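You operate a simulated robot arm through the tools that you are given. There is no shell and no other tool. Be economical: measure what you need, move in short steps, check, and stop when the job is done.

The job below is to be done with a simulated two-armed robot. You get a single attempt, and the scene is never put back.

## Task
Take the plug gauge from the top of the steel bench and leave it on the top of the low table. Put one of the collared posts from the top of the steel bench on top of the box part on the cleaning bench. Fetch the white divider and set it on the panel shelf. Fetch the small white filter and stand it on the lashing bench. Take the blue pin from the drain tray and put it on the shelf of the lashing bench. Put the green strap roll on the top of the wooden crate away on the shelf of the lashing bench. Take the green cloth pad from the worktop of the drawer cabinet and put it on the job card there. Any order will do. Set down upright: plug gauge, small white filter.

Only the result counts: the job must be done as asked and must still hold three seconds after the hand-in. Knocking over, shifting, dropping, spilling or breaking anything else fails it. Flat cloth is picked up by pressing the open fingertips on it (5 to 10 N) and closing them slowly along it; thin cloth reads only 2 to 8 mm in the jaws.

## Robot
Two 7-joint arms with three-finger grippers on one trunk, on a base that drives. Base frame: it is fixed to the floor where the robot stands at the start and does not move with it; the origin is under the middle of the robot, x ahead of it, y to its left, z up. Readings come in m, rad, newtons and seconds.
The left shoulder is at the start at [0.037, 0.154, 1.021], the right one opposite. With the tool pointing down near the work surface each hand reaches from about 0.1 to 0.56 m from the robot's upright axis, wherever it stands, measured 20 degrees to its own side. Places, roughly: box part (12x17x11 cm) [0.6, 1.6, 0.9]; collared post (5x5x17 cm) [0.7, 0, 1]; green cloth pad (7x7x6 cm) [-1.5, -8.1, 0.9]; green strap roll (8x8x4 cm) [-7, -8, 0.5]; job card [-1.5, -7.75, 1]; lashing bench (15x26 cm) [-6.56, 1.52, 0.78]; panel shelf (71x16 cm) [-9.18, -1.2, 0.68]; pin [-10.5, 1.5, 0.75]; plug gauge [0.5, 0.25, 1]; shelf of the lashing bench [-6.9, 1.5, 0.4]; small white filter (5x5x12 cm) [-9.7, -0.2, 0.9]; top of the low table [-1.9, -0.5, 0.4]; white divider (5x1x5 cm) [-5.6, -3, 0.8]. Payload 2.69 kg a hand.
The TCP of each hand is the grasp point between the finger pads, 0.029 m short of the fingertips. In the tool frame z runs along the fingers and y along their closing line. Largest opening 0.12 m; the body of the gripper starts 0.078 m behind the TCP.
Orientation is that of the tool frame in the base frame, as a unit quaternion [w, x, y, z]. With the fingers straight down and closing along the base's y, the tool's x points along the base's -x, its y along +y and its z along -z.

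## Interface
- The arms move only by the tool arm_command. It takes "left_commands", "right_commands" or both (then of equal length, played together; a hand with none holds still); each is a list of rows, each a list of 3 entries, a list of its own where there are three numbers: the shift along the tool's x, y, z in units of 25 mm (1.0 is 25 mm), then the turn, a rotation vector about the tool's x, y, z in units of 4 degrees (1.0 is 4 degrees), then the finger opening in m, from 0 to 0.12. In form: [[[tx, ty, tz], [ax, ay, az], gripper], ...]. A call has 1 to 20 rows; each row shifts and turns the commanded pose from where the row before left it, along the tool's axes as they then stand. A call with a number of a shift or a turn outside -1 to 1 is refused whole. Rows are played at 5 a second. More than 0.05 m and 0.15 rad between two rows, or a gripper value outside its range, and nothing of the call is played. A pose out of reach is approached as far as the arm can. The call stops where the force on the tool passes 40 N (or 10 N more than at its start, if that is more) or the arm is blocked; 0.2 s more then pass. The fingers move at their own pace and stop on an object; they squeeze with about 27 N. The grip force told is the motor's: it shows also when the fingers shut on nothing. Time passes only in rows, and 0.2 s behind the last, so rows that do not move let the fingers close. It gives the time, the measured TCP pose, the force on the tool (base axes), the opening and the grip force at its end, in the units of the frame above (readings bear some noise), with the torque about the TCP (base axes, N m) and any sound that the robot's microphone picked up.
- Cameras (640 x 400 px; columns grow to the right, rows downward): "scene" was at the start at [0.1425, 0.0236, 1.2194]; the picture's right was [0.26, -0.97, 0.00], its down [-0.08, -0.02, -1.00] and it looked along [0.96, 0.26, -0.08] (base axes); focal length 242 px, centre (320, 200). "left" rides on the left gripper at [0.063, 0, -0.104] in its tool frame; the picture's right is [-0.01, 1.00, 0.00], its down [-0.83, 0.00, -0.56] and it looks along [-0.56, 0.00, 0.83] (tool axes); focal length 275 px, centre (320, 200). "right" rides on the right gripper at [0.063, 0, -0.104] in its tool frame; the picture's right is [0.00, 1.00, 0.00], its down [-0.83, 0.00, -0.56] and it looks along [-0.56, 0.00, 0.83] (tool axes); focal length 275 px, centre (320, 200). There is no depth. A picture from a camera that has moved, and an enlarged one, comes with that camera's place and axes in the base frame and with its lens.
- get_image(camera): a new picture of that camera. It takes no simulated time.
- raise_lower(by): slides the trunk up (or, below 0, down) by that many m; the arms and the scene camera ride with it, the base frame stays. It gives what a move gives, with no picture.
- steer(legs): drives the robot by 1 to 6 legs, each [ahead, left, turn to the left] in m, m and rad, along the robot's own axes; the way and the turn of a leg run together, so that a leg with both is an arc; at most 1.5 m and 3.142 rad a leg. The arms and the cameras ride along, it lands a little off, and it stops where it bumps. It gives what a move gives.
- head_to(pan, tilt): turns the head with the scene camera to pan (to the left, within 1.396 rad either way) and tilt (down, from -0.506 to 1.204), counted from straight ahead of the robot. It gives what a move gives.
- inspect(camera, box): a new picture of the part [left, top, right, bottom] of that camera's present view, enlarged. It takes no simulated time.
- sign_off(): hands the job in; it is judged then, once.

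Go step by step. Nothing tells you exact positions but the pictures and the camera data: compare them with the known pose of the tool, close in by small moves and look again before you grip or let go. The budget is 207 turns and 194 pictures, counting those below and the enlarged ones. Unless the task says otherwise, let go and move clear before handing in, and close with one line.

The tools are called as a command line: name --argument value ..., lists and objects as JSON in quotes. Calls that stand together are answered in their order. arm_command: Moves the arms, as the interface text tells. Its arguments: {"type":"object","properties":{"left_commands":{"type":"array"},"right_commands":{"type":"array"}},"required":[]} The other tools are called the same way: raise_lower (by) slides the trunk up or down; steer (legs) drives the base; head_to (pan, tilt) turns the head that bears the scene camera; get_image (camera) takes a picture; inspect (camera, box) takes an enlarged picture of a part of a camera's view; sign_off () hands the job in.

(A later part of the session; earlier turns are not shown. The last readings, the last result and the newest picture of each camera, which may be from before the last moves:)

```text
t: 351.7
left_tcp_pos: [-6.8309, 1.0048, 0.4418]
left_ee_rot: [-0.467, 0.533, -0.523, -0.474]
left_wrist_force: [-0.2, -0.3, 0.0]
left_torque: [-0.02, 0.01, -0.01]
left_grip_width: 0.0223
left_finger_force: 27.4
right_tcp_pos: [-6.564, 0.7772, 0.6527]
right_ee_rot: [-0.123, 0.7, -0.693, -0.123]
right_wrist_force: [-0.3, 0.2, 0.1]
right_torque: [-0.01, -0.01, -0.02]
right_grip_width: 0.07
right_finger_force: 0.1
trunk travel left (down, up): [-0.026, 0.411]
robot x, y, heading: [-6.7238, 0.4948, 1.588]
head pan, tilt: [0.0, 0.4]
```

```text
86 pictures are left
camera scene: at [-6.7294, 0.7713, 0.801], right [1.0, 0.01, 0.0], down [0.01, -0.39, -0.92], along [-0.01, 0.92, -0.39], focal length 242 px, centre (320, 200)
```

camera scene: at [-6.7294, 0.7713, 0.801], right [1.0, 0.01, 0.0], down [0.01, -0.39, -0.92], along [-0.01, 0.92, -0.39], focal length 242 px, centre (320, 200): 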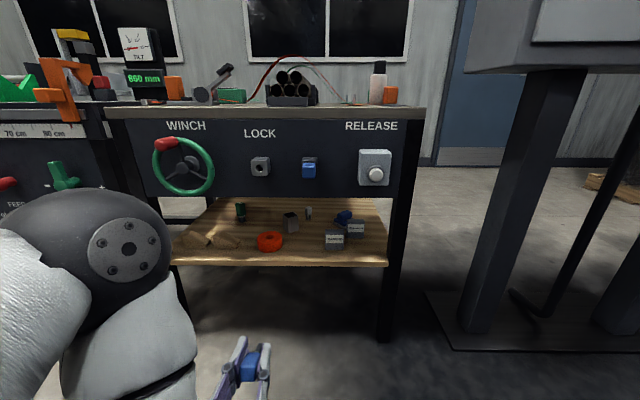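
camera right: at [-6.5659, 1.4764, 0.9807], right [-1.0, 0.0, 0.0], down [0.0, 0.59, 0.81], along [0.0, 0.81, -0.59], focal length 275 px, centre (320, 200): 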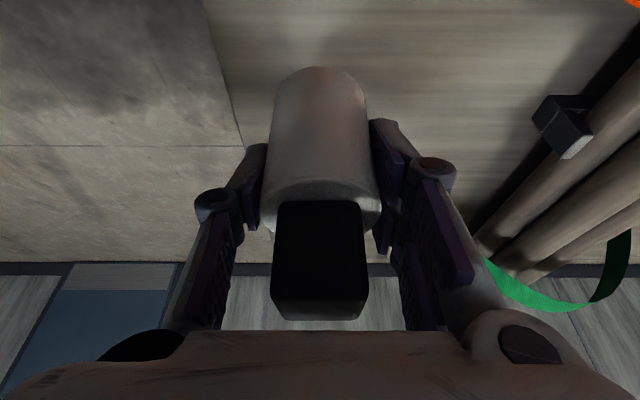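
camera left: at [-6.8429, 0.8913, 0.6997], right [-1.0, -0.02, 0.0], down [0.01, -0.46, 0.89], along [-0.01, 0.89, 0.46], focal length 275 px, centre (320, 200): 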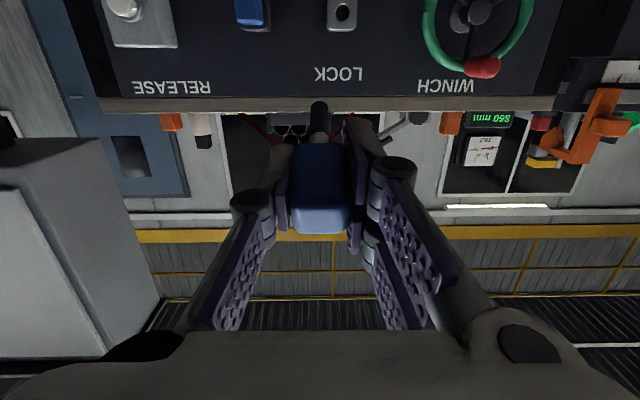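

arm_command --left_commands '[[[0, 0, 1], [0, 0.5, 0], 0.0], [[0, 0, 1], [0, 0.5, 0], 0.0], [[0, 0, 1], [0, 0.5, 0], 0.0], [[0, 0, 1], [0, 0.5, 0], 0.0], [[0, 0, 1], [0, 0.5, 0], 0.0], [[0, 0, 1], [0, 0.5, 0], 0.0]]'

get_image --camera "scene"

```text
t: 353.1
left_tcp_pos: [-6.8352, 1.1517, 0.4111]
left_ee_rot: [-0.41, 0.579, -0.569, -0.416]
left_wrist_force: [-0.3, 0.5, -0.6]
left_torque: [0.02, -0.03, 0.0]
left_grip_width: 0.0227
left_finger_force: 26.8
right_tcp_pos: [-6.5651, 0.7771, 0.6509]
right_ee_rot: [-0.122, 0.7, -0.692, -0.123]
right_wrist_force: [0.3, 0.6, 0.1]
right_torque: [0.02, 0.05, 0.03]
right_grip_width: 0.0701
right_finger_force: 0.0
trunk travel left (down, up): [-0.026, 0.411]
robot x, y, heading: [-6.7233, 0.5017, 1.588]
head pan, tilt: [0.0, 0.4]
```

```text
85 pictures are left
camera scene: at [-6.7294, 0.7713, 0.801], right [1.0, 0.01, 0.0], down [0.01, -0.39, -0.92], along [-0.01, 0.92, -0.39], focal length 242 px, centre (320, 200)
```

scene: 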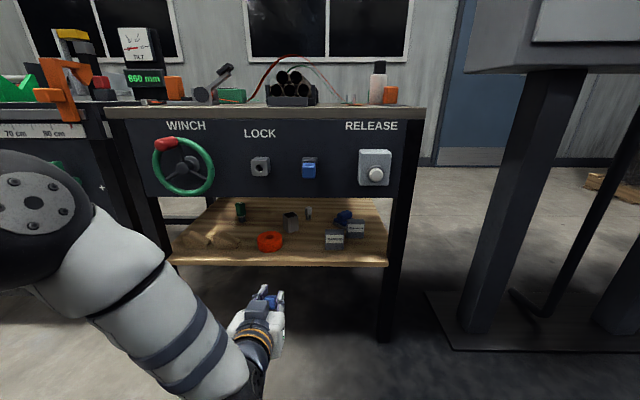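

arm_command --left_commands '[[[-0.4, 0, 0.9], [0, 0, 0], 0.0], [[-0.4, 0, 0.9], [0, 0, 0], 0.0], [[-0.4, 0, 0.9], [0, 0, 0], 0.0], [[-0.4, 0, 0.9], [0, 0, 0], 0.0]]'

get_image --camera "scene"

head_to --pan 0.9 --tilt 0.4

get_image --camera "scene"

```text
t: 354.1
left_tcp_pos: [-6.8341, 1.2488, 0.42]
left_ee_rot: [-0.409, 0.579, -0.569, -0.416]
left_wrist_force: [0.3, -0.8, -0.3]
left_torque: [0.0, -0.06, -0.02]
left_grip_width: 0.0225
left_finger_force: 27.8
right_tcp_pos: [-6.5648, 0.7766, 0.6515]
right_ee_rot: [-0.123, 0.7, -0.692, -0.123]
right_wrist_force: [0.1, 0.4, 0.1]
right_torque: [0.04, 0.01, 0.02]
right_grip_width: 0.0699
right_finger_force: 0.0
trunk travel left (down, up): [-0.026, 0.411]
robot x, y, heading: [-6.7206, 0.4967, 1.586]
head pan, tilt: [0.0, 0.4]
```

```text
84 pictures are left
camera scene: at [-6.7294, 0.7713, 0.801], right [1.0, 0.01, 0.0], down [0.01, -0.39, -0.92], along [-0.01, 0.92, -0.39], focal length 242 px, centre (320, 200)
```

scene: 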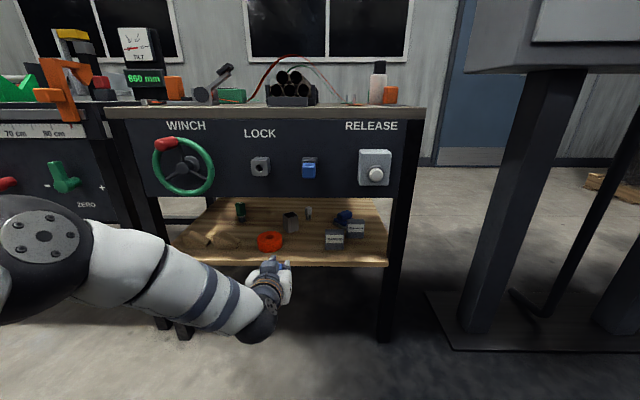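

```text
t: 355.3
left_tcp_pos: [-6.8331, 1.2482, 0.42]
left_ee_rot: [-0.409, 0.579, -0.57, -0.415]
left_wrist_force: [0.2, -0.3, -0.1]
left_torque: [0.02, 0.03, 0.01]
left_grip_width: 0.0225
left_finger_force: 26.8
right_tcp_pos: [-6.564, 0.7779, 0.6513]
right_ee_rot: [-0.123, 0.7, -0.692, -0.123]
right_wrist_force: [0.1, 0.4, 0.0]
right_torque: [0.0, 0.0, -0.02]
right_grip_width: 0.07
right_finger_force: 0.0
trunk travel left (down, up): [-0.026, 0.411]
robot x, y, heading: [-6.7219, 0.4984, 1.585]
head pan, tilt: [0.901, 0.4]
```

```text
83 pictures are left
camera scene: at [-6.8015, 0.7353, 0.801], right [0.61, 0.79, 0.0], down [0.31, -0.24, -0.92], along [-0.73, 0.56, -0.39], focal length 242 px, centre (320, 200)
```

scene: 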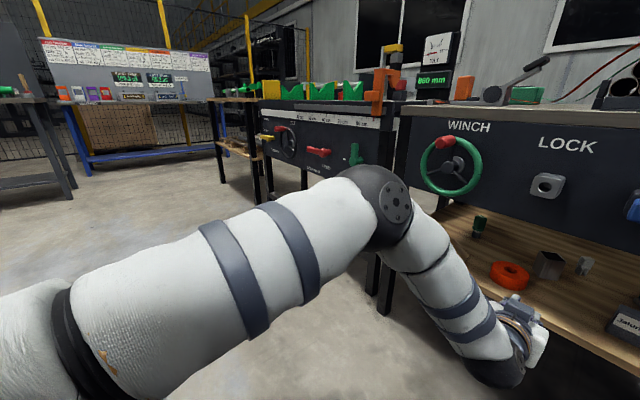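

arm_command --left_commands '[[[-0.33, 0, 0.94], [0, 0, 0], 0.0], [[-0.33, 0, 0.94], [0, 0, 0], 0.0]]'

head_to --pan 0.1 --tilt 0.5

get_image --camera "scene"

```text
t: 355.9
left_tcp_pos: [-6.8342, 1.2996, 0.4194]
left_ee_rot: [-0.409, 0.579, -0.57, -0.416]
left_wrist_force: [-0.1, -0.4, -0.3]
left_torque: [0.01, -0.01, -0.03]
left_grip_width: 0.0225
left_finger_force: 27.0
right_tcp_pos: [-6.5643, 0.7773, 0.6518]
right_ee_rot: [-0.123, 0.7, -0.692, -0.123]
right_wrist_force: [0.2, -1.1, 0.1]
right_torque: [0.02, -0.03, -0.04]
right_grip_width: 0.07
right_finger_force: 0.0
trunk travel left (down, up): [-0.026, 0.411]
robot x, y, heading: [-6.7212, 0.4999, 1.584]
head pan, tilt: [0.901, 0.4]
```

```text
t: 357.1
left_tcp_pos: [-6.8344, 1.3014, 0.4205]
left_ee_rot: [-0.41, 0.578, -0.57, -0.415]
left_wrist_force: [-0.5, -0.4, -0.6]
left_torque: [0.01, -0.02, -0.01]
left_grip_width: 0.0224
left_finger_force: 27.2
right_tcp_pos: [-6.5646, 0.7758, 0.6516]
right_ee_rot: [-0.123, 0.701, -0.692, -0.123]
right_wrist_force: [-0.7, 0.6, -0.3]
right_torque: [-0.01, 0.0, 0.01]
right_grip_width: 0.07
right_finger_force: 0.0
trunk travel left (down, up): [-0.026, 0.411]
robot x, y, heading: [-6.7199, 0.5014, 1.591]
head pan, tilt: [0.099, 0.499]
```

```text
82 pictures are left
camera scene: at [-6.7385, 0.7691, 0.7919], right [0.99, 0.11, 0.0], down [0.05, -0.48, -0.88], along [-0.1, 0.87, -0.48], focal length 242 px, centre (320, 200)
```

scene: 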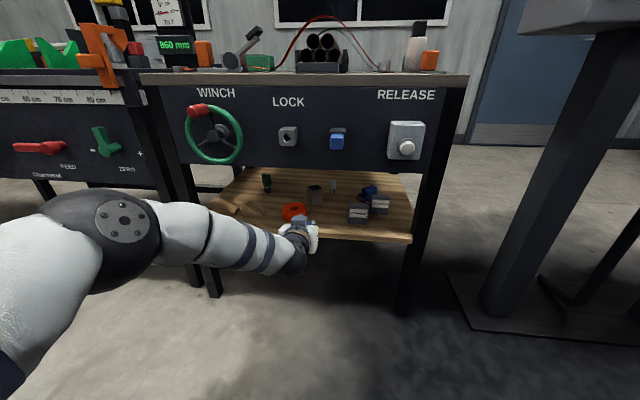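

steer --legs '[[0.11, -0.034, -0.012]]'

get_image --camera "scene"

get_image --camera "left"

```text
t: 358.3
left_tcp_pos: [-6.7937, 1.412, 0.421]
left_ee_rot: [-0.412, 0.575, -0.573, -0.414]
left_wrist_force: [-0.2, -0.5, -0.3]
left_torque: [-0.04, -0.01, 0.0]
left_grip_width: 0.0226
left_finger_force: 27.3
right_tcp_pos: [-6.5297, 0.8843, 0.6511]
right_ee_rot: [0.124, -0.696, 0.696, 0.123]
right_wrist_force: [0.5, -0.5, 0.2]
right_torque: [-0.02, 0.01, -0.02]
right_grip_width: 0.0701
right_finger_force: 0.1
trunk travel left (down, up): [-0.026, 0.411]
robot x, y, heading: [-6.6912, 0.6095, 1.572]
head pan, tilt: [0.099, 0.499]
```

```text
81 pictures are left
camera scene: at [-6.7031, 0.8787, 0.7919], right [0.99, 0.1, 0.0], down [0.05, -0.48, -0.88], along [-0.09, 0.87, -0.48], focal length 242 px, centre (320, 200)
```

scene: 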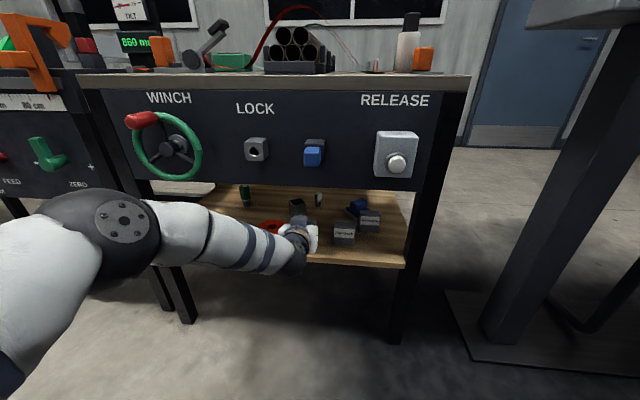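

```text
80 pictures are left
camera left: at [-6.7936, 1.293, 0.395], right [-1.0, 0.0, 0.0], down [0.0, -0.26, 0.96], along [0.0, 0.96, 0.26], focal length 275 px, centre (320, 200)
```

left: 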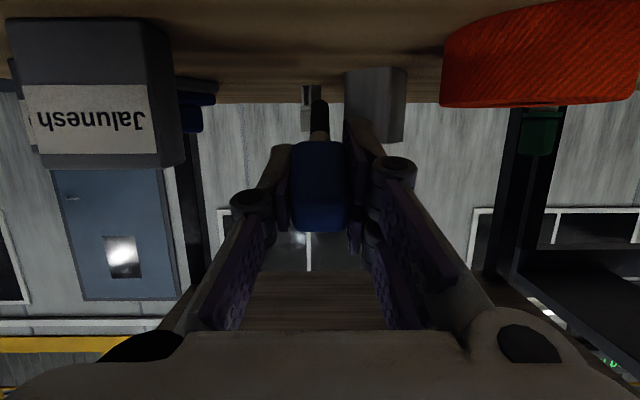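

arm_command --left_commands '[[[-0.33, 0, 0.94], [0, 0, 0], 0.0], [[0.38, 0, 0.13], [0, 0, 0], 0.0], [[0.38, 0, 0.13], [0, 0, 0], 0.0]]'

arm_command --left_commands '[[[0.19, 0, 0.065], [0, 0, 0], 0.0], [[0.15, 0, 0.05], [0, 0, 0], 0.0]]'

get_image --camera "left"

```text
t: 359.1
left_tcp_pos: [-6.7932, 1.4359, 0.4003]
left_ee_rot: [-0.413, 0.575, -0.573, -0.413]
left_wrist_force: [-0.6, 0.9, -0.3]
left_torque: [0.01, 0.01, 0.01]
left_grip_width: 0.0225
left_finger_force: 26.4
right_tcp_pos: [-6.5303, 0.8849, 0.651]
right_ee_rot: [-0.123, 0.697, -0.696, -0.123]
right_wrist_force: [-0.4, 0.3, -0.6]
right_torque: [-0.02, 0.01, 0.0]
right_grip_width: 0.07
right_finger_force: 0.0
trunk travel left (down, up): [-0.026, 0.411]
robot x, y, heading: [-6.6885, 0.6102, 1.579]
head pan, tilt: [0.099, 0.499]
```

```text
t: 359.7
left_tcp_pos: [-6.7935, 1.4378, 0.3923]
left_ee_rot: [-0.412, 0.575, -0.572, -0.415]
left_wrist_force: [0.8, -1.2, 0.4]
left_torque: [-0.01, -0.01, 0.0]
left_grip_width: 0.0221
left_finger_force: 26.7
right_tcp_pos: [-6.5299, 0.8846, 0.6516]
right_ee_rot: [-0.124, 0.697, -0.696, -0.122]
right_wrist_force: [-0.9, 0.5, 1.1]
right_torque: [0.0, 0.0, 0.02]
right_grip_width: 0.0702
right_finger_force: 0.0
trunk travel left (down, up): [-0.026, 0.411]
robot x, y, heading: [-6.6907, 0.6104, 1.573]
head pan, tilt: [0.099, 0.499]
```

```text
79 pictures are left
camera left: at [-6.7934, 1.3186, 0.366], right [-1.0, 0.0, 0.0], down [0.01, -0.26, 0.96], along [0.0, 0.96, 0.26], focal length 275 px, centre (320, 200)
```

left: 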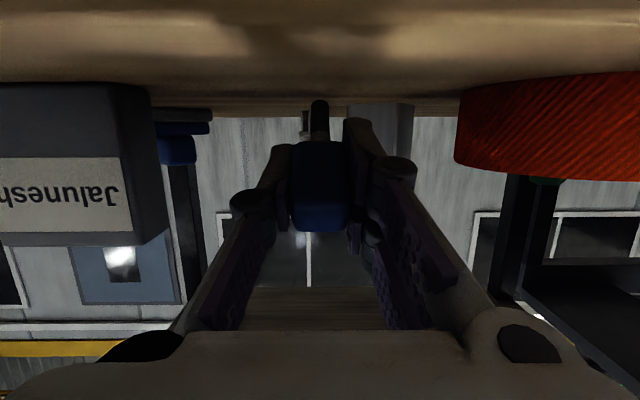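

arm_command --left_commands '[[[0.15, 0, 0.05], [0, 0, 0], 0.0], [[0.15, 0, 0.05], [0, 0, 0], 0.0]]'

arm_command --left_commands '[[[0.12, 0, 0.04], [0, 0, 0], 0.0], [[0.12, 0, 0.04], [0, 0, 0], 0.0]]'

get_image --camera "left"

```text
t: 360.3
left_tcp_pos: [-6.7937, 1.4378, 0.3895]
left_ee_rot: [-0.414, 0.574, -0.571, -0.416]
left_wrist_force: [0.8, -1.0, 16.1]
left_torque: [0.57, -0.05, -0.02]
left_grip_width: 0.0227
left_finger_force: 26.7
right_tcp_pos: [-6.5293, 0.8845, 0.6532]
right_ee_rot: [-0.125, 0.696, -0.696, -0.123]
right_wrist_force: [-0.2, 0.1, 0.2]
right_torque: [0.0, 0.0, 0.01]
right_grip_width: 0.0698
right_finger_force: 0.0
trunk travel left (down, up): [-0.026, 0.411]
robot x, y, heading: [-6.6884, 0.607, 1.576]
head pan, tilt: [0.099, 0.499]
```

```text
t: 360.9
left_tcp_pos: [-6.7945, 1.4361, 0.3791]
left_ee_rot: [-0.411, 0.576, -0.572, -0.415]
left_wrist_force: [-1.3, 0.2, 15.1]
left_torque: [0.58, 0.06, -0.02]
left_grip_width: 0.0224
left_finger_force: 26.9
right_tcp_pos: [-6.5286, 0.8842, 0.6518]
right_ee_rot: [-0.124, 0.697, -0.696, -0.123]
right_wrist_force: [-0.7, 0.6, 0.1]
right_torque: [0.0, 0.0, 0.01]
right_grip_width: 0.0701
right_finger_force: 0.1
trunk travel left (down, up): [-0.026, 0.411]
robot x, y, heading: [-6.6923, 0.6083, 1.577]
head pan, tilt: [0.099, 0.499]
```

```text
78 pictures are left
camera left: at [-6.7941, 1.3177, 0.3532], right [-1.0, 0.0, 0.01], down [0.01, -0.27, 0.96], along [0.0, 0.96, 0.27], focal length 275 px, centre (320, 200)
```

left: 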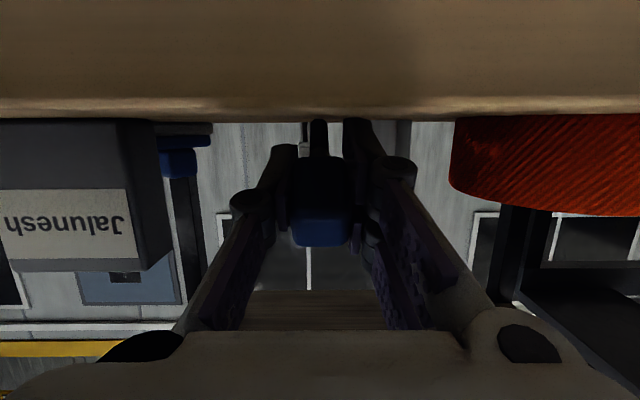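

Pin touches the shelf and has laid back in the grip. Opening and withdrawing straight back.

arm_command --left_commands '[[[0, 0, 0], [0, 0, 0], 0.03], [[0, 0, 0], [0, 0, 0], 0.05], [[0, 0, 0], [0, 0, 0], 0.05], [[-0.1, 0, -0.3], [0, 0, 0], 0.05], [[0, 0, -1], [0, 0, 0], 0.05], [[0.2, 0, -1], [0, 0, 0], 0.05], [[0.2, 0, -1], [0, 0, 0], 0.05], [[0.2, 0, -1], [0, 0, 0], 0.05], [[0.2, 0, -1], [0, 0, 0], 0.05]]'

steer --legs '[[-0.3, 0, 0]]'

get_image --camera "scene"

```text
t: 362.9
left_tcp_pos: [-6.7939, 1.3051, 0.4024]
left_ee_rot: [-0.411, 0.576, -0.573, -0.413]
left_wrist_force: [0.0, 0.0, -0.2]
left_torque: [0.02, 0.0, -0.02]
left_grip_width: 0.0502
left_finger_force: 0.0
right_tcp_pos: [-6.5292, 0.8843, 0.6516]
right_ee_rot: [-0.124, 0.697, -0.696, -0.123]
right_wrist_force: [0.2, 0.0, -0.6]
right_torque: [-0.03, -0.01, 0.03]
right_grip_width: 0.0699
right_finger_force: 0.1
trunk travel left (down, up): [-0.026, 0.411]
robot x, y, heading: [-6.6946, 0.6109, 1.574]
head pan, tilt: [0.099, 0.499]
```

```text
t: 364.5
left_tcp_pos: [-6.7933, 1.1463, 0.4003]
left_ee_rot: [-0.411, 0.576, -0.572, -0.414]
left_wrist_force: [0.5, 0.8, -0.2]
left_torque: [0.03, 0.01, 0.01]
left_grip_width: 0.0503
left_finger_force: 0.0
right_tcp_pos: [-6.5289, 0.7281, 0.651]
right_ee_rot: [-0.122, 0.698, -0.695, -0.122]
right_wrist_force: [-0.4, 0.4, -0.3]
right_torque: [0.0, -0.01, 0.01]
right_grip_width: 0.0702
right_finger_force: 0.1
trunk travel left (down, up): [-0.026, 0.411]
robot x, y, heading: [-6.6892, 0.4461, 1.575]
head pan, tilt: [0.099, 0.499]
stopped in leg 1: the robot was blocked; the commanded pose is now the measured one
```

```text
77 pictures are left
camera scene: at [-6.7028, 0.7214, 0.7913], right [0.99, 0.1, 0.0], down [0.05, -0.48, -0.88], along [-0.09, 0.87, -0.48], focal length 242 px, centre (320, 200)
```

scene: 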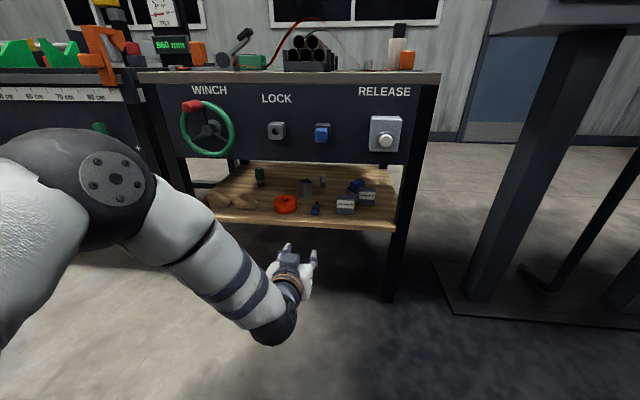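

steer --legs '[[0.04, 0, 0]]'

inspect --camera "scene" --box '[200, 150, 420, 240]'

head_to --pan -1.39 --tilt 0.5

get_image --camera "scene"

```text
t: 365.4
left_tcp_pos: [-6.7953, 1.1851, 0.4019]
left_ee_rot: [-0.411, 0.576, -0.572, -0.414]
left_wrist_force: [0.0, 0.1, 0.4]
left_torque: [0.01, 0.01, 0.0]
left_grip_width: 0.0499
left_finger_force: 0.2
right_tcp_pos: [-6.5296, 0.7638, 0.6528]
right_ee_rot: [-0.123, 0.698, -0.695, -0.123]
right_wrist_force: [0.1, -0.1, 0.0]
right_torque: [0.01, 0.03, 0.0]
right_grip_width: 0.07
right_finger_force: 0.1
trunk travel left (down, up): [-0.026, 0.411]
robot x, y, heading: [-6.6904, 0.4922, 1.574]
head pan, tilt: [0.099, 0.499]
```

```text
2.91 times, centred on (310, 195) of scene
camera zoom: at [-6.7032, 0.7581, 0.7919], right [0.99, 0.11, 0.0], down [0.05, -0.48, -0.88], along [-0.09, 0.87, -0.48], focal length 704 px, centre (349, 214)
```

zoom: 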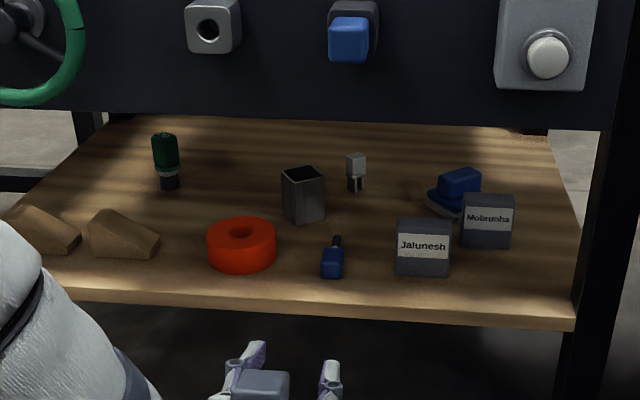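

```text
t: 366.9
left_tcp_pos: [-6.7956, 1.1849, 0.402]
left_ee_rot: [-0.411, 0.577, -0.572, -0.414]
left_wrist_force: [-0.1, -0.4, -0.9]
left_torque: [-0.01, -0.03, 0.01]
left_grip_width: 0.05
left_finger_force: 0.1
right_tcp_pos: [-6.5294, 0.765, 0.652]
right_ee_rot: [-0.124, 0.698, -0.694, -0.125]
right_wrist_force: [0.2, -0.5, -0.2]
right_torque: [0.01, 0.01, -0.04]
right_grip_width: 0.0699
right_finger_force: 0.1
trunk travel left (down, up): [-0.026, 0.411]
robot x, y, heading: [-6.69, 0.4877, 1.571]
head pan, tilt: [-1.389, 0.499]
```

```text
75 pictures are left
camera scene: at [-6.6348, 0.7373, 0.7926], right [0.76, -0.65, 0.0], down [-0.3, -0.36, -0.88], along [0.57, 0.67, -0.47], focal length 242 px, centre (320, 200)
```

scene: 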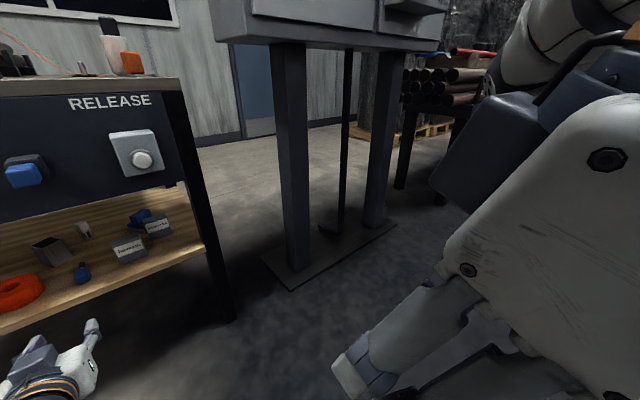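

Pin rests on the shelf. Folding the left arm back, raising the trunk, and looking for a way south to the divider.

head_to --pan 0.0 --tilt 0.3

arm_command --left_commands '[[[0, 0, -1], [0, 0, 0], 0.08], [[0, 0, -1], [0, 0, 0], 0.08], [[0, 0, -1], [0, 0.5, 0], 0.08], [[0, 0, -1], [0, 1, 0], 0.08], [[-0.5, 0, -1], [0, 1, 0], 0.08], [[-0.5, 0, -1], [0, 1, 0], 0.08], [[-0.5, 0, -1], [0, 1, 0], 0.08], [[-0.5, 0.3, -1], [0, 1, 0], 0.08], [[0, 0.3, -1], [0, 1, 0], 0.08], [[0, 0.3, -1], [0, 1, 0], 0.08], [[0, 0.3, 0], [0, 1, 0], 0.08], [[0, 0, 0], [0, 1, 0], 0.08], [[0, 0, 0], [0, 1, 0], 0.08], [[0, 0, 0], [0, 1, 0], 0.08], [[0, 0, 0], [0, 1, 0], 0.08]]'

raise_lower --by 0.36

steer --legs '[[0, 1.3, 0], [0, 0, 3.0]]'

get_image --camera "scene"

```text
t: 368.5
left_tcp_pos: [-6.7954, 1.1852, 0.4025]
left_ee_rot: [-0.411, 0.577, -0.572, -0.414]
left_wrist_force: [0.5, -1.0, -0.7]
left_torque: [0.0, -0.03, 0.01]
left_grip_width: 0.0498
left_finger_force: 0.0
right_tcp_pos: [-6.5291, 0.7646, 0.6526]
right_ee_rot: [-0.124, 0.698, -0.694, -0.123]
right_wrist_force: [-0.3, -0.2, 0.3]
right_torque: [-0.01, -0.02, -0.01]
right_grip_width: 0.0699
right_finger_force: 0.0
trunk travel left (down, up): [-0.026, 0.411]
robot x, y, heading: [-6.6857, 0.486, 1.579]
head pan, tilt: [0.0, 0.3]
```

```text
t: 371.7
left_tcp_pos: [-6.8236, 0.9939, 0.5621]
left_ee_rot: [-0.13, 0.698, -0.692, -0.131]
left_wrist_force: [0.0, 0.5, -0.7]
left_torque: [-0.03, -0.01, -0.01]
left_grip_width: 0.0802
left_finger_force: 0.0
right_tcp_pos: [-6.5294, 0.7663, 0.6524]
right_ee_rot: [-0.124, 0.698, -0.695, -0.123]
right_wrist_force: [-0.2, 0.3, 0.5]
right_torque: [0.01, 0.0, 0.02]
right_grip_width: 0.0699
right_finger_force: 0.0
trunk travel left (down, up): [-0.026, 0.411]
robot x, y, heading: [-6.6903, 0.4844, 1.578]
head pan, tilt: [0.0, 0.3]
```

```text
t: 375.2
left_tcp_pos: [-6.823, 0.9938, 0.9225]
left_ee_rot: [-0.131, 0.698, -0.692, -0.132]
left_wrist_force: [0.9, 1.1, -0.3]
left_torque: [-0.01, -0.02, 0.03]
left_grip_width: 0.0799
left_finger_force: 0.1
right_tcp_pos: [-6.5296, 0.7652, 1.0117]
right_ee_rot: [-0.123, 0.697, -0.695, -0.123]
right_wrist_force: [0.1, 0.7, -0.2]
right_torque: [-0.01, 0.01, -0.02]
right_grip_width: 0.0698
right_finger_force: 0.0
trunk travel left (down, up): [-0.386, 0.051]
robot x, y, heading: [-6.6928, 0.488, 1.574]
head pan, tilt: [0.0, 0.3]
```

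```text
t: 392.3
left_tcp_pos: [-7.9083, -0.0347, 0.921]
left_ee_rot: [0.123, 0.74, 0.647, -0.14]
left_wrist_force: [0.0, 0.2, -0.1]
left_torque: [-0.01, -0.01, 0.01]
left_grip_width: 0.0797
left_finger_force: 0.2
right_tcp_pos: [-8.1679, 0.2329, 1.013]
right_ee_rot: [0.113, 0.742, 0.647, -0.131]
right_wrist_force: [0.4, -0.5, 0.4]
right_torque: [-0.01, 0.01, 0.02]
right_grip_width: 0.07
right_finger_force: 0.1
trunk travel left (down, up): [-0.386, 0.051]
robot x, y, heading: [-7.9724, 0.4864, -1.706]
head pan, tilt: [0.0, 0.3]
```

```text
74 pictures are left
camera scene: at [-7.9922, 0.336, 1.1989], right [-0.99, 0.13, 0.0], down [0.04, 0.29, -0.96], along [-0.13, -0.95, -0.3], focal length 242 px, centre (320, 200)
```

scene: 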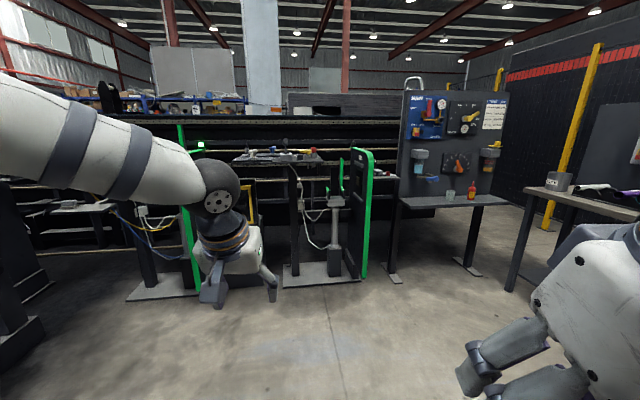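

head_to --pan 0.85 --tilt 0.2

get_image --camera "scene"

head_to --pan -0.6 --tilt 0.2

get_image --camera "scene"

```text
t: 393.4
left_tcp_pos: [-7.9096, -0.0331, 0.9226]
left_ee_rot: [0.123, 0.739, 0.647, -0.141]
left_wrist_force: [0.1, 0.2, 0.6]
left_torque: [-0.02, 0.0, -0.01]
left_grip_width: 0.0802
left_finger_force: 0.0
right_tcp_pos: [-8.1674, 0.2322, 1.0115]
right_ee_rot: [0.115, 0.742, 0.647, -0.132]
right_wrist_force: [-0.3, -0.1, 0.3]
right_torque: [0.0, -0.01, 0.03]
right_grip_width: 0.0699
right_finger_force: 0.0
trunk travel left (down, up): [-0.386, 0.051]
robot x, y, heading: [-7.9737, 0.4839, -1.702]
head pan, tilt: [0.85, 0.201]
```

```text
73 pictures are left
camera scene: at [-7.9186, 0.3581, 1.2082], right [-0.76, -0.65, 0.0], down [-0.13, 0.15, -0.98], along [0.64, -0.74, -0.2], focal length 242 px, centre (320, 200)
```

scene: 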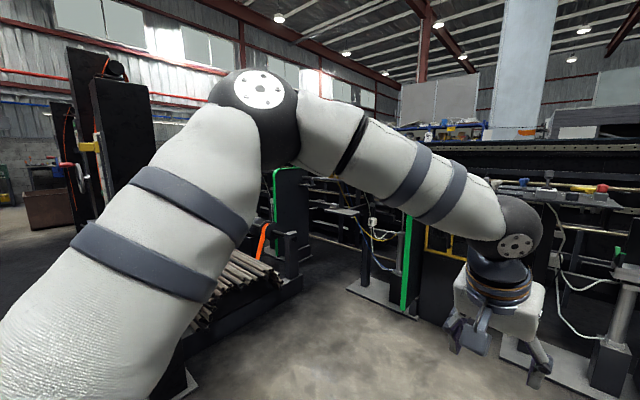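

```text
t: 395.0
left_tcp_pos: [-7.9093, -0.0354, 0.9213]
left_ee_rot: [0.123, 0.739, 0.647, -0.141]
left_wrist_force: [0.7, 0.8, 0.5]
left_torque: [-0.03, 0.01, -0.03]
left_grip_width: 0.0799
left_finger_force: 0.2
right_tcp_pos: [-8.1682, 0.2318, 1.012]
right_ee_rot: [0.114, 0.742, 0.647, -0.132]
right_wrist_force: [-0.4, -0.4, 0.4]
right_torque: [-0.05, -0.01, -0.01]
right_grip_width: 0.07
right_finger_force: 0.0
trunk travel left (down, up): [-0.386, 0.051]
robot x, y, heading: [-7.967, 0.4856, -1.704]
head pan, tilt: [-0.6, 0.201]
```

```text
72 pictures are left
camera scene: at [-8.0421, 0.3594, 1.2082], right [-0.74, 0.67, 0.0], down [0.13, 0.15, -0.98], along [-0.66, -0.73, -0.2], focal length 242 px, centre (320, 200)
```

scene: 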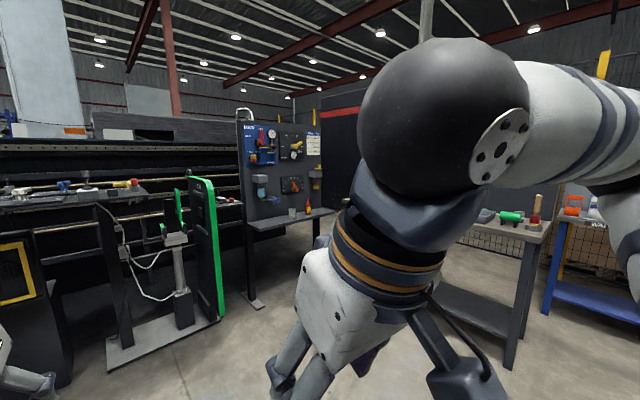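

The rack line closes this side; the south area is reachable by the gap between the grey-box pallet and the cardboard boxes (y≈-4.85). Heading back east through the corridor.

steer --legs '[[0, 0, 1.704], [1.4, 0.2, 0], [1.5, 0, 0], [1.5, 0, 0]]'

head_to --pan 0.0 --tilt 0.35

get_image --camera "scene"

```text
t: 404.1
left_tcp_pos: [-6.4482, 0.7974, 0.9266]
left_ee_rot: [0.189, -0.008, 0.982, 0.0]
left_wrist_force: [0.3, -0.6, -0.2]
left_torque: [-0.02, 0.02, 0.02]
left_grip_width: 0.0801
left_finger_force: 0.0
right_tcp_pos: [-6.6738, 0.4996, 1.0199]
right_ee_rot: [0.185, -0.003, 0.983, 0.005]
right_wrist_force: [0.0, 0.2, 0.5]
right_torque: [0.03, 0.02, 0.02]
right_grip_width: 0.0699
right_finger_force: 0.0
trunk travel left (down, up): [-0.386, 0.051]
robot x, y, heading: [-6.9463, 0.6559, 0.012]
head pan, tilt: [-0.6, 0.201]
stopped in leg 2: the robot was blocked; the commanded pose is now the measured one
```

```text
t: 405.1
left_tcp_pos: [-6.4501, 0.797, 0.9268]
left_ee_rot: [0.191, -0.01, 0.981, 0.001]
left_wrist_force: [0.2, 0.1, -1.5]
left_torque: [-0.01, 0.0, -0.01]
left_grip_width: 0.08
left_finger_force: 0.1
right_tcp_pos: [-6.6748, 0.5004, 1.0181]
right_ee_rot: [0.185, -0.003, 0.983, 0.004]
right_wrist_force: [-0.7, 0.4, 0.1]
right_torque: [0.01, 0.0, 0.0]
right_grip_width: 0.0699
right_finger_force: 0.1
trunk travel left (down, up): [-0.386, 0.051]
robot x, y, heading: [-6.9436, 0.6525, 0.015]
head pan, tilt: [0.0, 0.351]
```

```text
71 pictures are left
camera scene: at [-6.8092, 0.6614, 1.1959], right [0.02, -1.0, 0.0], down [-0.33, -0.01, -0.94], along [0.94, 0.01, -0.33], focal length 242 px, centre (320, 200)
```

scene: 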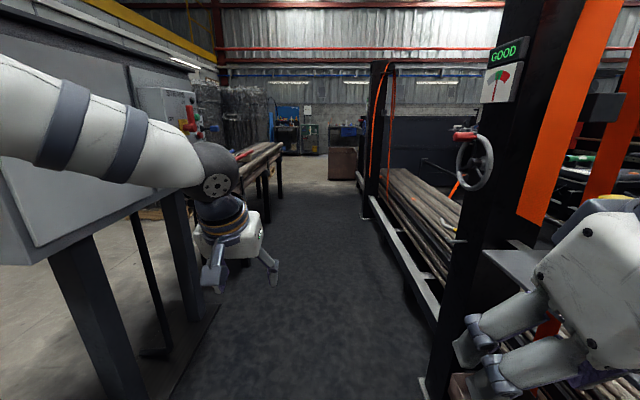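

Something brushed on the right (the tall machine column). Shifting left and continuing.

steer --legs '[[-0.08, 0, -0.015], [0, 0.17, 0], [1.2, 0, 0], [1.2, -0.05, 0], [1.2, 0, 0]]'

get_image --camera "scene"

```text
t: 424.7
left_tcp_pos: [-2.9347, 0.9406, 0.9219]
left_ee_rot: [0.185, -0.006, 0.983, 0.002]
left_wrist_force: [0.4, 0.2, -0.3]
left_torque: [0.02, 0.01, -0.03]
left_grip_width: 0.0799
left_finger_force: 0.1
right_tcp_pos: [-3.16, 0.6465, 1.0151]
right_ee_rot: [0.18, 0.0, 0.984, 0.005]
right_wrist_force: [0.1, -0.4, 0.8]
right_torque: [0.01, -0.04, 0.03]
right_grip_width: 0.0698
right_finger_force: 0.1
trunk travel left (down, up): [-0.386, 0.051]
robot x, y, heading: [-3.4361, 0.8037, 0.007]
head pan, tilt: [0.0, 0.351]
```

```text
70 pictures are left
camera scene: at [-3.292, 0.8076, 1.1942], right [0.01, -1.0, 0.0], down [-0.34, 0.0, -0.94], along [0.94, 0.01, -0.34], focal length 242 px, centre (320, 200)
```

scene: 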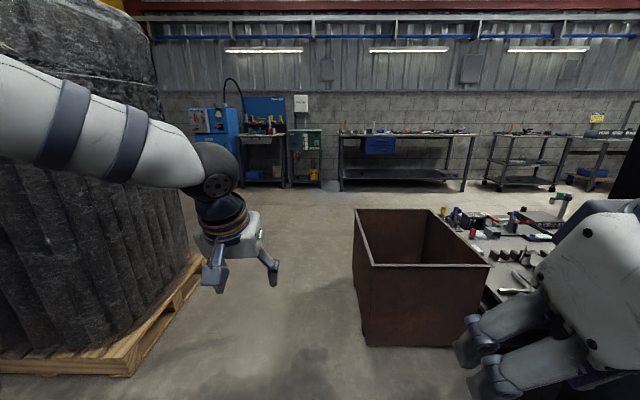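

steer --legs '[[0.9, 0.3, 0], [1.3, 0, 0], [0.93, 0, 0], [0, 0, -1.578], [1.5, 0, 0], [1.5, 0, 0]]'

steer --legs '[[1.4, 0, 0], [1.4, 0, 0]]'

get_image --camera "scene"

```text
t: 458.4
left_tcp_pos: [-0.1918, -2.3964, 0.9214]
left_ee_rot: [0.13, 0.701, 0.689, -0.133]
left_wrist_force: [0.8, -0.6, -1.2]
left_torque: [-0.02, 0.02, 0.01]
left_grip_width: 0.0799
left_finger_force: 0.1
right_tcp_pos: [-0.4798, -2.1626, 1.0154]
right_ee_rot: [0.128, 0.706, 0.685, -0.125]
right_wrist_force: [-0.2, 0.2, 0.3]
right_torque: [0.0, 0.0, 0.0]
right_grip_width: 0.0699
right_finger_force: 0.0
trunk travel left (down, up): [-0.386, 0.051]
robot x, y, heading: [-0.3133, -1.8893, -1.595]
head pan, tilt: [0.0, 0.351]
```

```text
t: 471.8
left_tcp_pos: [-0.1908, -5.1617, 0.9213]
left_ee_rot: [0.132, 0.691, 0.699, -0.131]
left_wrist_force: [0.2, 0.7, -0.2]
left_torque: [0.02, -0.02, 0.0]
left_grip_width: 0.0802
left_finger_force: 0.0
right_tcp_pos: [-0.4867, -4.9355, 1.0151]
right_ee_rot: [0.13, 0.696, 0.695, -0.123]
right_wrist_force: [-0.7, 0.1, 0.4]
right_torque: [0.0, -0.01, 0.01]
right_grip_width: 0.0699
right_finger_force: 0.1
trunk travel left (down, up): [-0.386, 0.051]
robot x, y, heading: [-0.3291, -4.6557, -1.563]
head pan, tilt: [0.0, 0.351]
```

```text
69 pictures are left
camera scene: at [-0.3271, -4.8068, 1.1942], right [-1.0, -0.01, 0.0], down [0.0, 0.34, -0.94], along [0.01, -0.94, -0.34], focal length 242 px, centre (320, 200)
```

scene: 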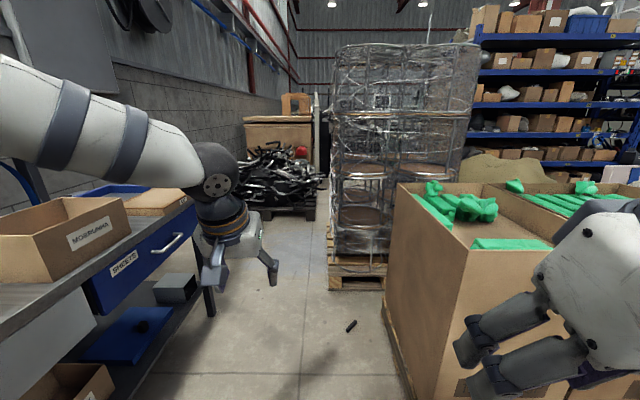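

steer --legs '[[0.05, 0, 0], [0, 0, -1.578]]'

head_to --pan 0.0 --tilt 0.45

get_image --camera "scene"

```text
t: 476.5
left_tcp_pos: [-0.8317, -4.8391, 0.9219]
left_ee_rot: [0.001, 0.983, 0.004, -0.186]
left_wrist_force: [0.4, -0.2, 0.7]
left_torque: [0.03, -0.01, -0.02]
left_grip_width: 0.08
left_finger_force: 0.0
right_tcp_pos: [-0.6032, -4.5431, 1.0153]
right_ee_rot: [0.004, 0.984, -0.003, -0.179]
right_wrist_force: [0.7, 0.1, 0.4]
right_torque: [0.0, -0.01, -0.01]
right_grip_width: 0.0702
right_finger_force: 0.1
trunk travel left (down, up): [-0.386, 0.051]
robot x, y, heading: [-0.3281, -4.7076, -3.136]
head pan, tilt: [0.0, 0.351]
```

```text
t: 477.2
left_tcp_pos: [-0.8308, -4.8384, 0.9226]
left_ee_rot: [0.0, 0.983, 0.004, -0.186]
left_wrist_force: [-0.1, 0.2, -0.5]
left_torque: [-0.01, -0.01, 0.0]
left_grip_width: 0.08
left_finger_force: 0.0
right_tcp_pos: [-0.6035, -4.5449, 1.015]
right_ee_rot: [0.004, 0.984, -0.003, -0.178]
right_wrist_force: [-0.8, 0.4, 0.1]
right_torque: [0.01, -0.02, -0.01]
right_grip_width: 0.07
right_finger_force: 0.1
trunk travel left (down, up): [-0.386, 0.051]
robot x, y, heading: [-0.3251, -4.7083, -3.144]
head pan, tilt: [0.0, 0.45]
```

```text
68 pictures are left
camera scene: at [-0.476, -4.7072, 1.185], right [-0.01, 1.0, 0.0], down [0.43, 0.0, -0.9], along [-0.9, 0.0, -0.43], focal length 242 px, centre (320, 200)
```

scene: 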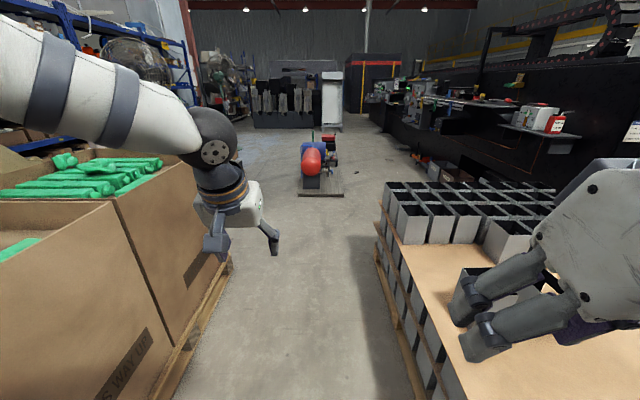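

steer --legs '[[0.3, 0.11, 0.005], [1.2, 0, 0], [0.9, 0, 0], [0, 0, 1.571]]'

head_to --pan 0.0 --tilt 0.3

get_image --camera "scene"

```text
t: 493.3
left_tcp_pos: [-2.6054, -5.3661, 0.9209]
left_ee_rot: [0.133, 0.687, 0.702, -0.13]
left_wrist_force: [0.5, 0.5, -0.1]
left_torque: [-0.01, 0.03, 0.01]
left_grip_width: 0.0801
left_finger_force: 0.0
right_tcp_pos: [-2.9041, -5.1449, 1.0158]
right_ee_rot: [0.13, 0.693, 0.699, -0.122]
right_wrist_force: [-0.6, 0.6, -0.7]
right_torque: [0.01, 0.03, -0.03]
right_grip_width: 0.07
right_finger_force: 0.0
trunk travel left (down, up): [-0.386, 0.051]
robot x, y, heading: [-2.7449, -4.8662, -1.556]
head pan, tilt: [0.0, 0.45]
```

```text
t: 494.0
left_tcp_pos: [-2.6056, -5.367, 0.9224]
left_ee_rot: [0.133, 0.688, 0.702, -0.131]
left_wrist_force: [-0.1, -0.1, 0.2]
left_torque: [0.04, 0.0, 0.0]
left_grip_width: 0.08
left_finger_force: 0.1
right_tcp_pos: [-2.9039, -5.1444, 1.014]
right_ee_rot: [0.13, 0.693, 0.699, -0.123]
right_wrist_force: [-0.4, 0.3, -0.6]
right_torque: [-0.02, 0.02, -0.01]
right_grip_width: 0.0699
right_finger_force: 0.1
trunk travel left (down, up): [-0.386, 0.051]
robot x, y, heading: [-2.744, -4.8663, -1.558]
head pan, tilt: [0.0, 0.3]
```

```text
67 pictures are left
camera scene: at [-2.7451, -5.014, 1.1989], right [-1.0, -0.02, 0.0], down [-0.01, 0.3, -0.96], along [0.02, -0.95, -0.3], focal length 242 px, centre (320, 200)
```

scene: 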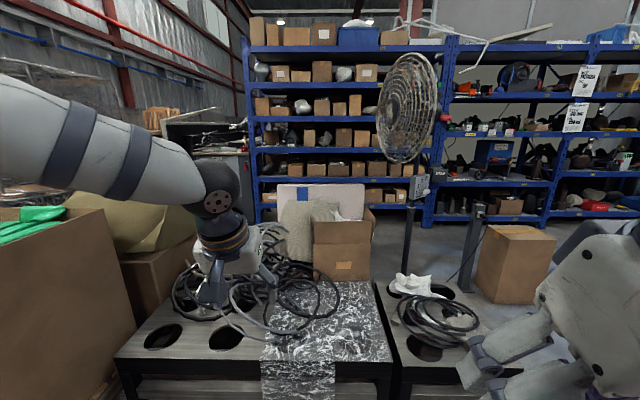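

head_to --pan -0.75 --tilt 0.4

get_image --camera "scene"

```text
t: 495.1
left_tcp_pos: [-2.6064, -5.3673, 0.9218]
left_ee_rot: [0.132, 0.687, 0.702, -0.13]
left_wrist_force: [-0.3, 0.0, 0.1]
left_torque: [-0.01, -0.01, 0.0]
left_grip_width: 0.0798
left_finger_force: 0.0
right_tcp_pos: [-2.9038, -5.1441, 1.0139]
right_ee_rot: [0.131, 0.693, 0.698, -0.123]
right_wrist_force: [-0.7, 0.4, 1.0]
right_torque: [-0.01, 0.02, 0.01]
right_grip_width: 0.07
right_finger_force: 0.0
trunk travel left (down, up): [-0.386, 0.051]
robot x, y, heading: [-2.7464, -4.8645, -1.552]
head pan, tilt: [-0.75, 0.4]
```

```text
66 pictures are left
camera scene: at [-2.8086, -4.9896, 1.1897], right [-0.74, 0.67, 0.0], down [0.26, 0.29, -0.92], along [-0.62, -0.69, -0.39], focal length 242 px, centre (320, 200)
```

scene: 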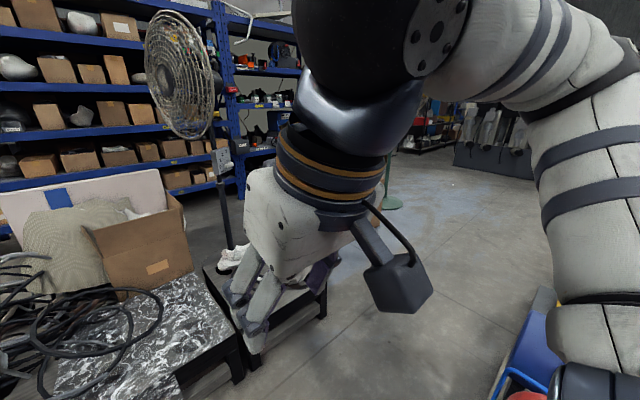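

steer --legs '[[0, 0, -1.59], [0, 0.42, 0]]'

head_to --pan 0.0 --tilt 0.6

get_image --camera "scene"

```text
t: 502.6
left_tcp_pos: [-3.2383, -5.424, 0.9214]
left_ee_rot: [0.003, 0.983, 0.014, -0.186]
left_wrist_force: [-0.2, 0.2, -0.7]
left_torque: [0.02, -0.02, 0.0]
left_grip_width: 0.0799
left_finger_force: 0.0
right_tcp_pos: [-3.0158, -5.1257, 1.0144]
right_ee_rot: [0.007, 0.984, 0.008, -0.178]
right_wrist_force: [-0.7, -0.4, 0.2]
right_torque: [0.01, 0.0, 0.0]
right_grip_width: 0.0703
right_finger_force: 0.0
trunk travel left (down, up): [-0.386, 0.051]
robot x, y, heading: [-2.7353, -5.2822, -3.118]
head pan, tilt: [-0.75, 0.4]
```

```text
t: 503.7
left_tcp_pos: [-3.2371, -5.4241, 0.9217]
left_ee_rot: [0.003, 0.982, 0.015, -0.186]
left_wrist_force: [0.1, 0.1, -0.3]
left_torque: [-0.02, -0.01, 0.01]
left_grip_width: 0.0803
left_finger_force: 0.1
right_tcp_pos: [-3.0168, -5.1251, 1.0153]
right_ee_rot: [0.006, 0.984, 0.007, -0.179]
right_wrist_force: [0.7, 1.3, 1.3]
right_torque: [0.02, 0.01, 0.03]
right_grip_width: 0.0702
right_finger_force: 0.1
trunk travel left (down, up): [-0.386, 0.051]
robot x, y, heading: [-2.7358, -5.2816, -3.113]
head pan, tilt: [0.0, 0.6]
```

```text
65 pictures are left
camera scene: at [-2.8819, -5.2848, 1.1715], right [-0.03, 1.0, 0.0], down [0.56, 0.01, -0.83], along [-0.82, -0.02, -0.56], focal length 242 px, centre (320, 200)
```

scene: 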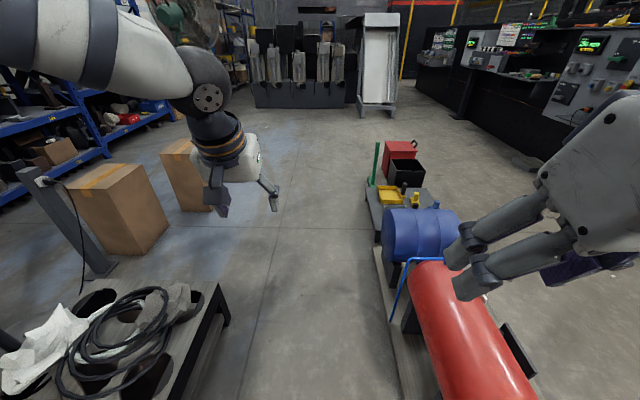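

steer --legs '[[0.3, 0.05, -0.028], [1.5, 0, 0], [0.5, 0, 0], [0, 0, 1.571]]'

head_to --pan 0.5 --tilt 0.35

get_image --camera "scene"

```text
t: 519.2
left_tcp_pos: [-4.8968, -5.8102, 0.9221]
left_ee_rot: [0.131, 0.697, 0.693, -0.132]
left_wrist_force: [-0.3, 0.2, -0.6]
left_torque: [0.01, 0.01, 0.0]
left_grip_width: 0.08
left_finger_force: 0.0
right_tcp_pos: [-5.189, -5.5794, 1.0137]
right_ee_rot: [0.13, 0.702, 0.689, -0.124]
right_wrist_force: [-0.4, -0.1, 0.2]
right_torque: [0.0, 0.0, -0.02]
right_grip_width: 0.0699
right_finger_force: 0.1
trunk travel left (down, up): [-0.386, 0.051]
robot x, y, heading: [-5.0238, -5.3025, -1.577]
head pan, tilt: [0.0, 0.6]
```

```text
t: 520.1
left_tcp_pos: [-4.8978, -5.8103, 0.9222]
left_ee_rot: [0.13, 0.696, 0.694, -0.131]
left_wrist_force: [0.5, 1.2, -0.4]
left_torque: [-0.03, 0.01, 0.01]
left_grip_width: 0.08
left_finger_force: 0.0
right_tcp_pos: [-5.1897, -5.5807, 1.0145]
right_ee_rot: [0.129, 0.701, 0.69, -0.124]
right_wrist_force: [0.3, -0.1, -0.5]
right_torque: [0.0, 0.0, -0.01]
right_grip_width: 0.0703
right_finger_force: 0.0
trunk travel left (down, up): [-0.386, 0.051]
robot x, y, heading: [-5.0235, -5.307, -1.58]
head pan, tilt: [0.499, 0.351]
```

```text
64 pictures are left
camera scene: at [-4.9825, -5.4427, 1.1942], right [-0.88, -0.47, 0.0], down [-0.16, 0.3, -0.94], along [0.44, -0.83, -0.34], focal length 242 px, centre (320, 200)
```

scene: 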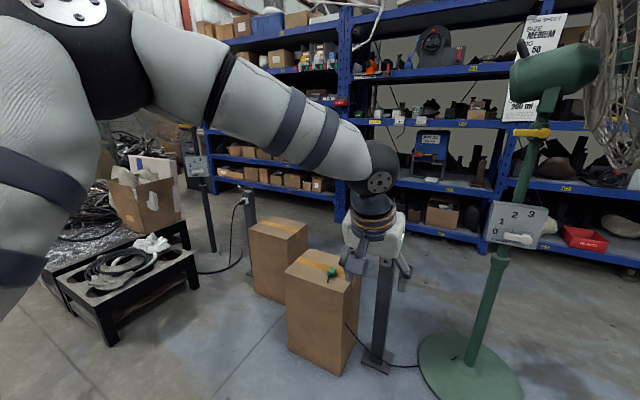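

steer --legs '[[0, -0.95, 0], [0, 0, 1.58], [0, -1.0, 0], [0, -1.0, 0]]'

head_to --pan -0.1 --tilt 0.35

get_image --camera "scene"

```text
t: 546.8
left_tcp_pos: [-5.4625, -7.1672, 0.9214]
left_ee_rot: [0.186, -0.006, 0.983, 0.001]
left_wrist_force: [0.4, -0.1, 0.2]
left_torque: [0.0, 0.02, 0.01]
left_grip_width: 0.0801
left_finger_force: 0.1
right_tcp_pos: [-5.6879, -7.4623, 1.0144]
right_ee_rot: [0.179, 0.001, 0.984, 0.005]
right_wrist_force: [0.7, -1.2, -0.1]
right_torque: [0.01, -0.01, 0.0]
right_grip_width: 0.0698
right_finger_force: 0.0
trunk travel left (down, up): [-0.386, 0.051]
robot x, y, heading: [-5.9646, -7.3042, 0.008]
head pan, tilt: [0.499, 0.351]
```

```text
t: 547.8
left_tcp_pos: [-5.4627, -7.1667, 0.9216]
left_ee_rot: [0.186, -0.005, 0.983, 0.001]
left_wrist_force: [-0.1, 0.4, -0.1]
left_torque: [0.0, -0.01, 0.02]
left_grip_width: 0.0802
left_finger_force: 0.0
right_tcp_pos: [-5.6889, -7.4621, 1.0134]
right_ee_rot: [0.179, 0.0, 0.984, 0.005]
right_wrist_force: [1.2, 0.4, -0.3]
right_torque: [0.03, 0.02, 0.0]
right_grip_width: 0.07
right_finger_force: 0.1
trunk travel left (down, up): [-0.386, 0.051]
robot x, y, heading: [-5.969, -7.3019, 0.014]
head pan, tilt: [-0.099, 0.351]
```

```text
63 pictures are left
camera scene: at [-5.8199, -7.31, 1.1942], right [-0.09, -1.0, 0.0], down [-0.34, 0.03, -0.94], along [0.94, -0.09, -0.34], focal length 242 px, centre (320, 200)
```

scene: 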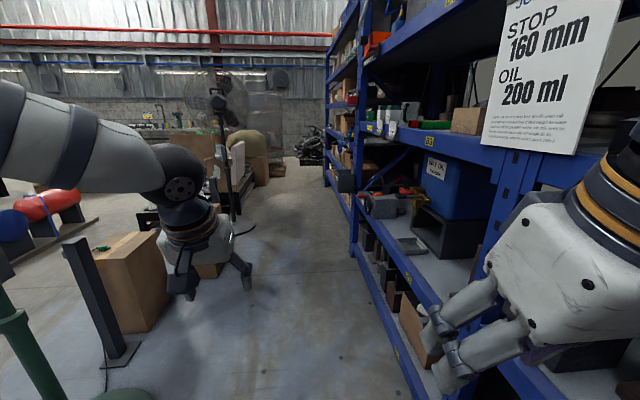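

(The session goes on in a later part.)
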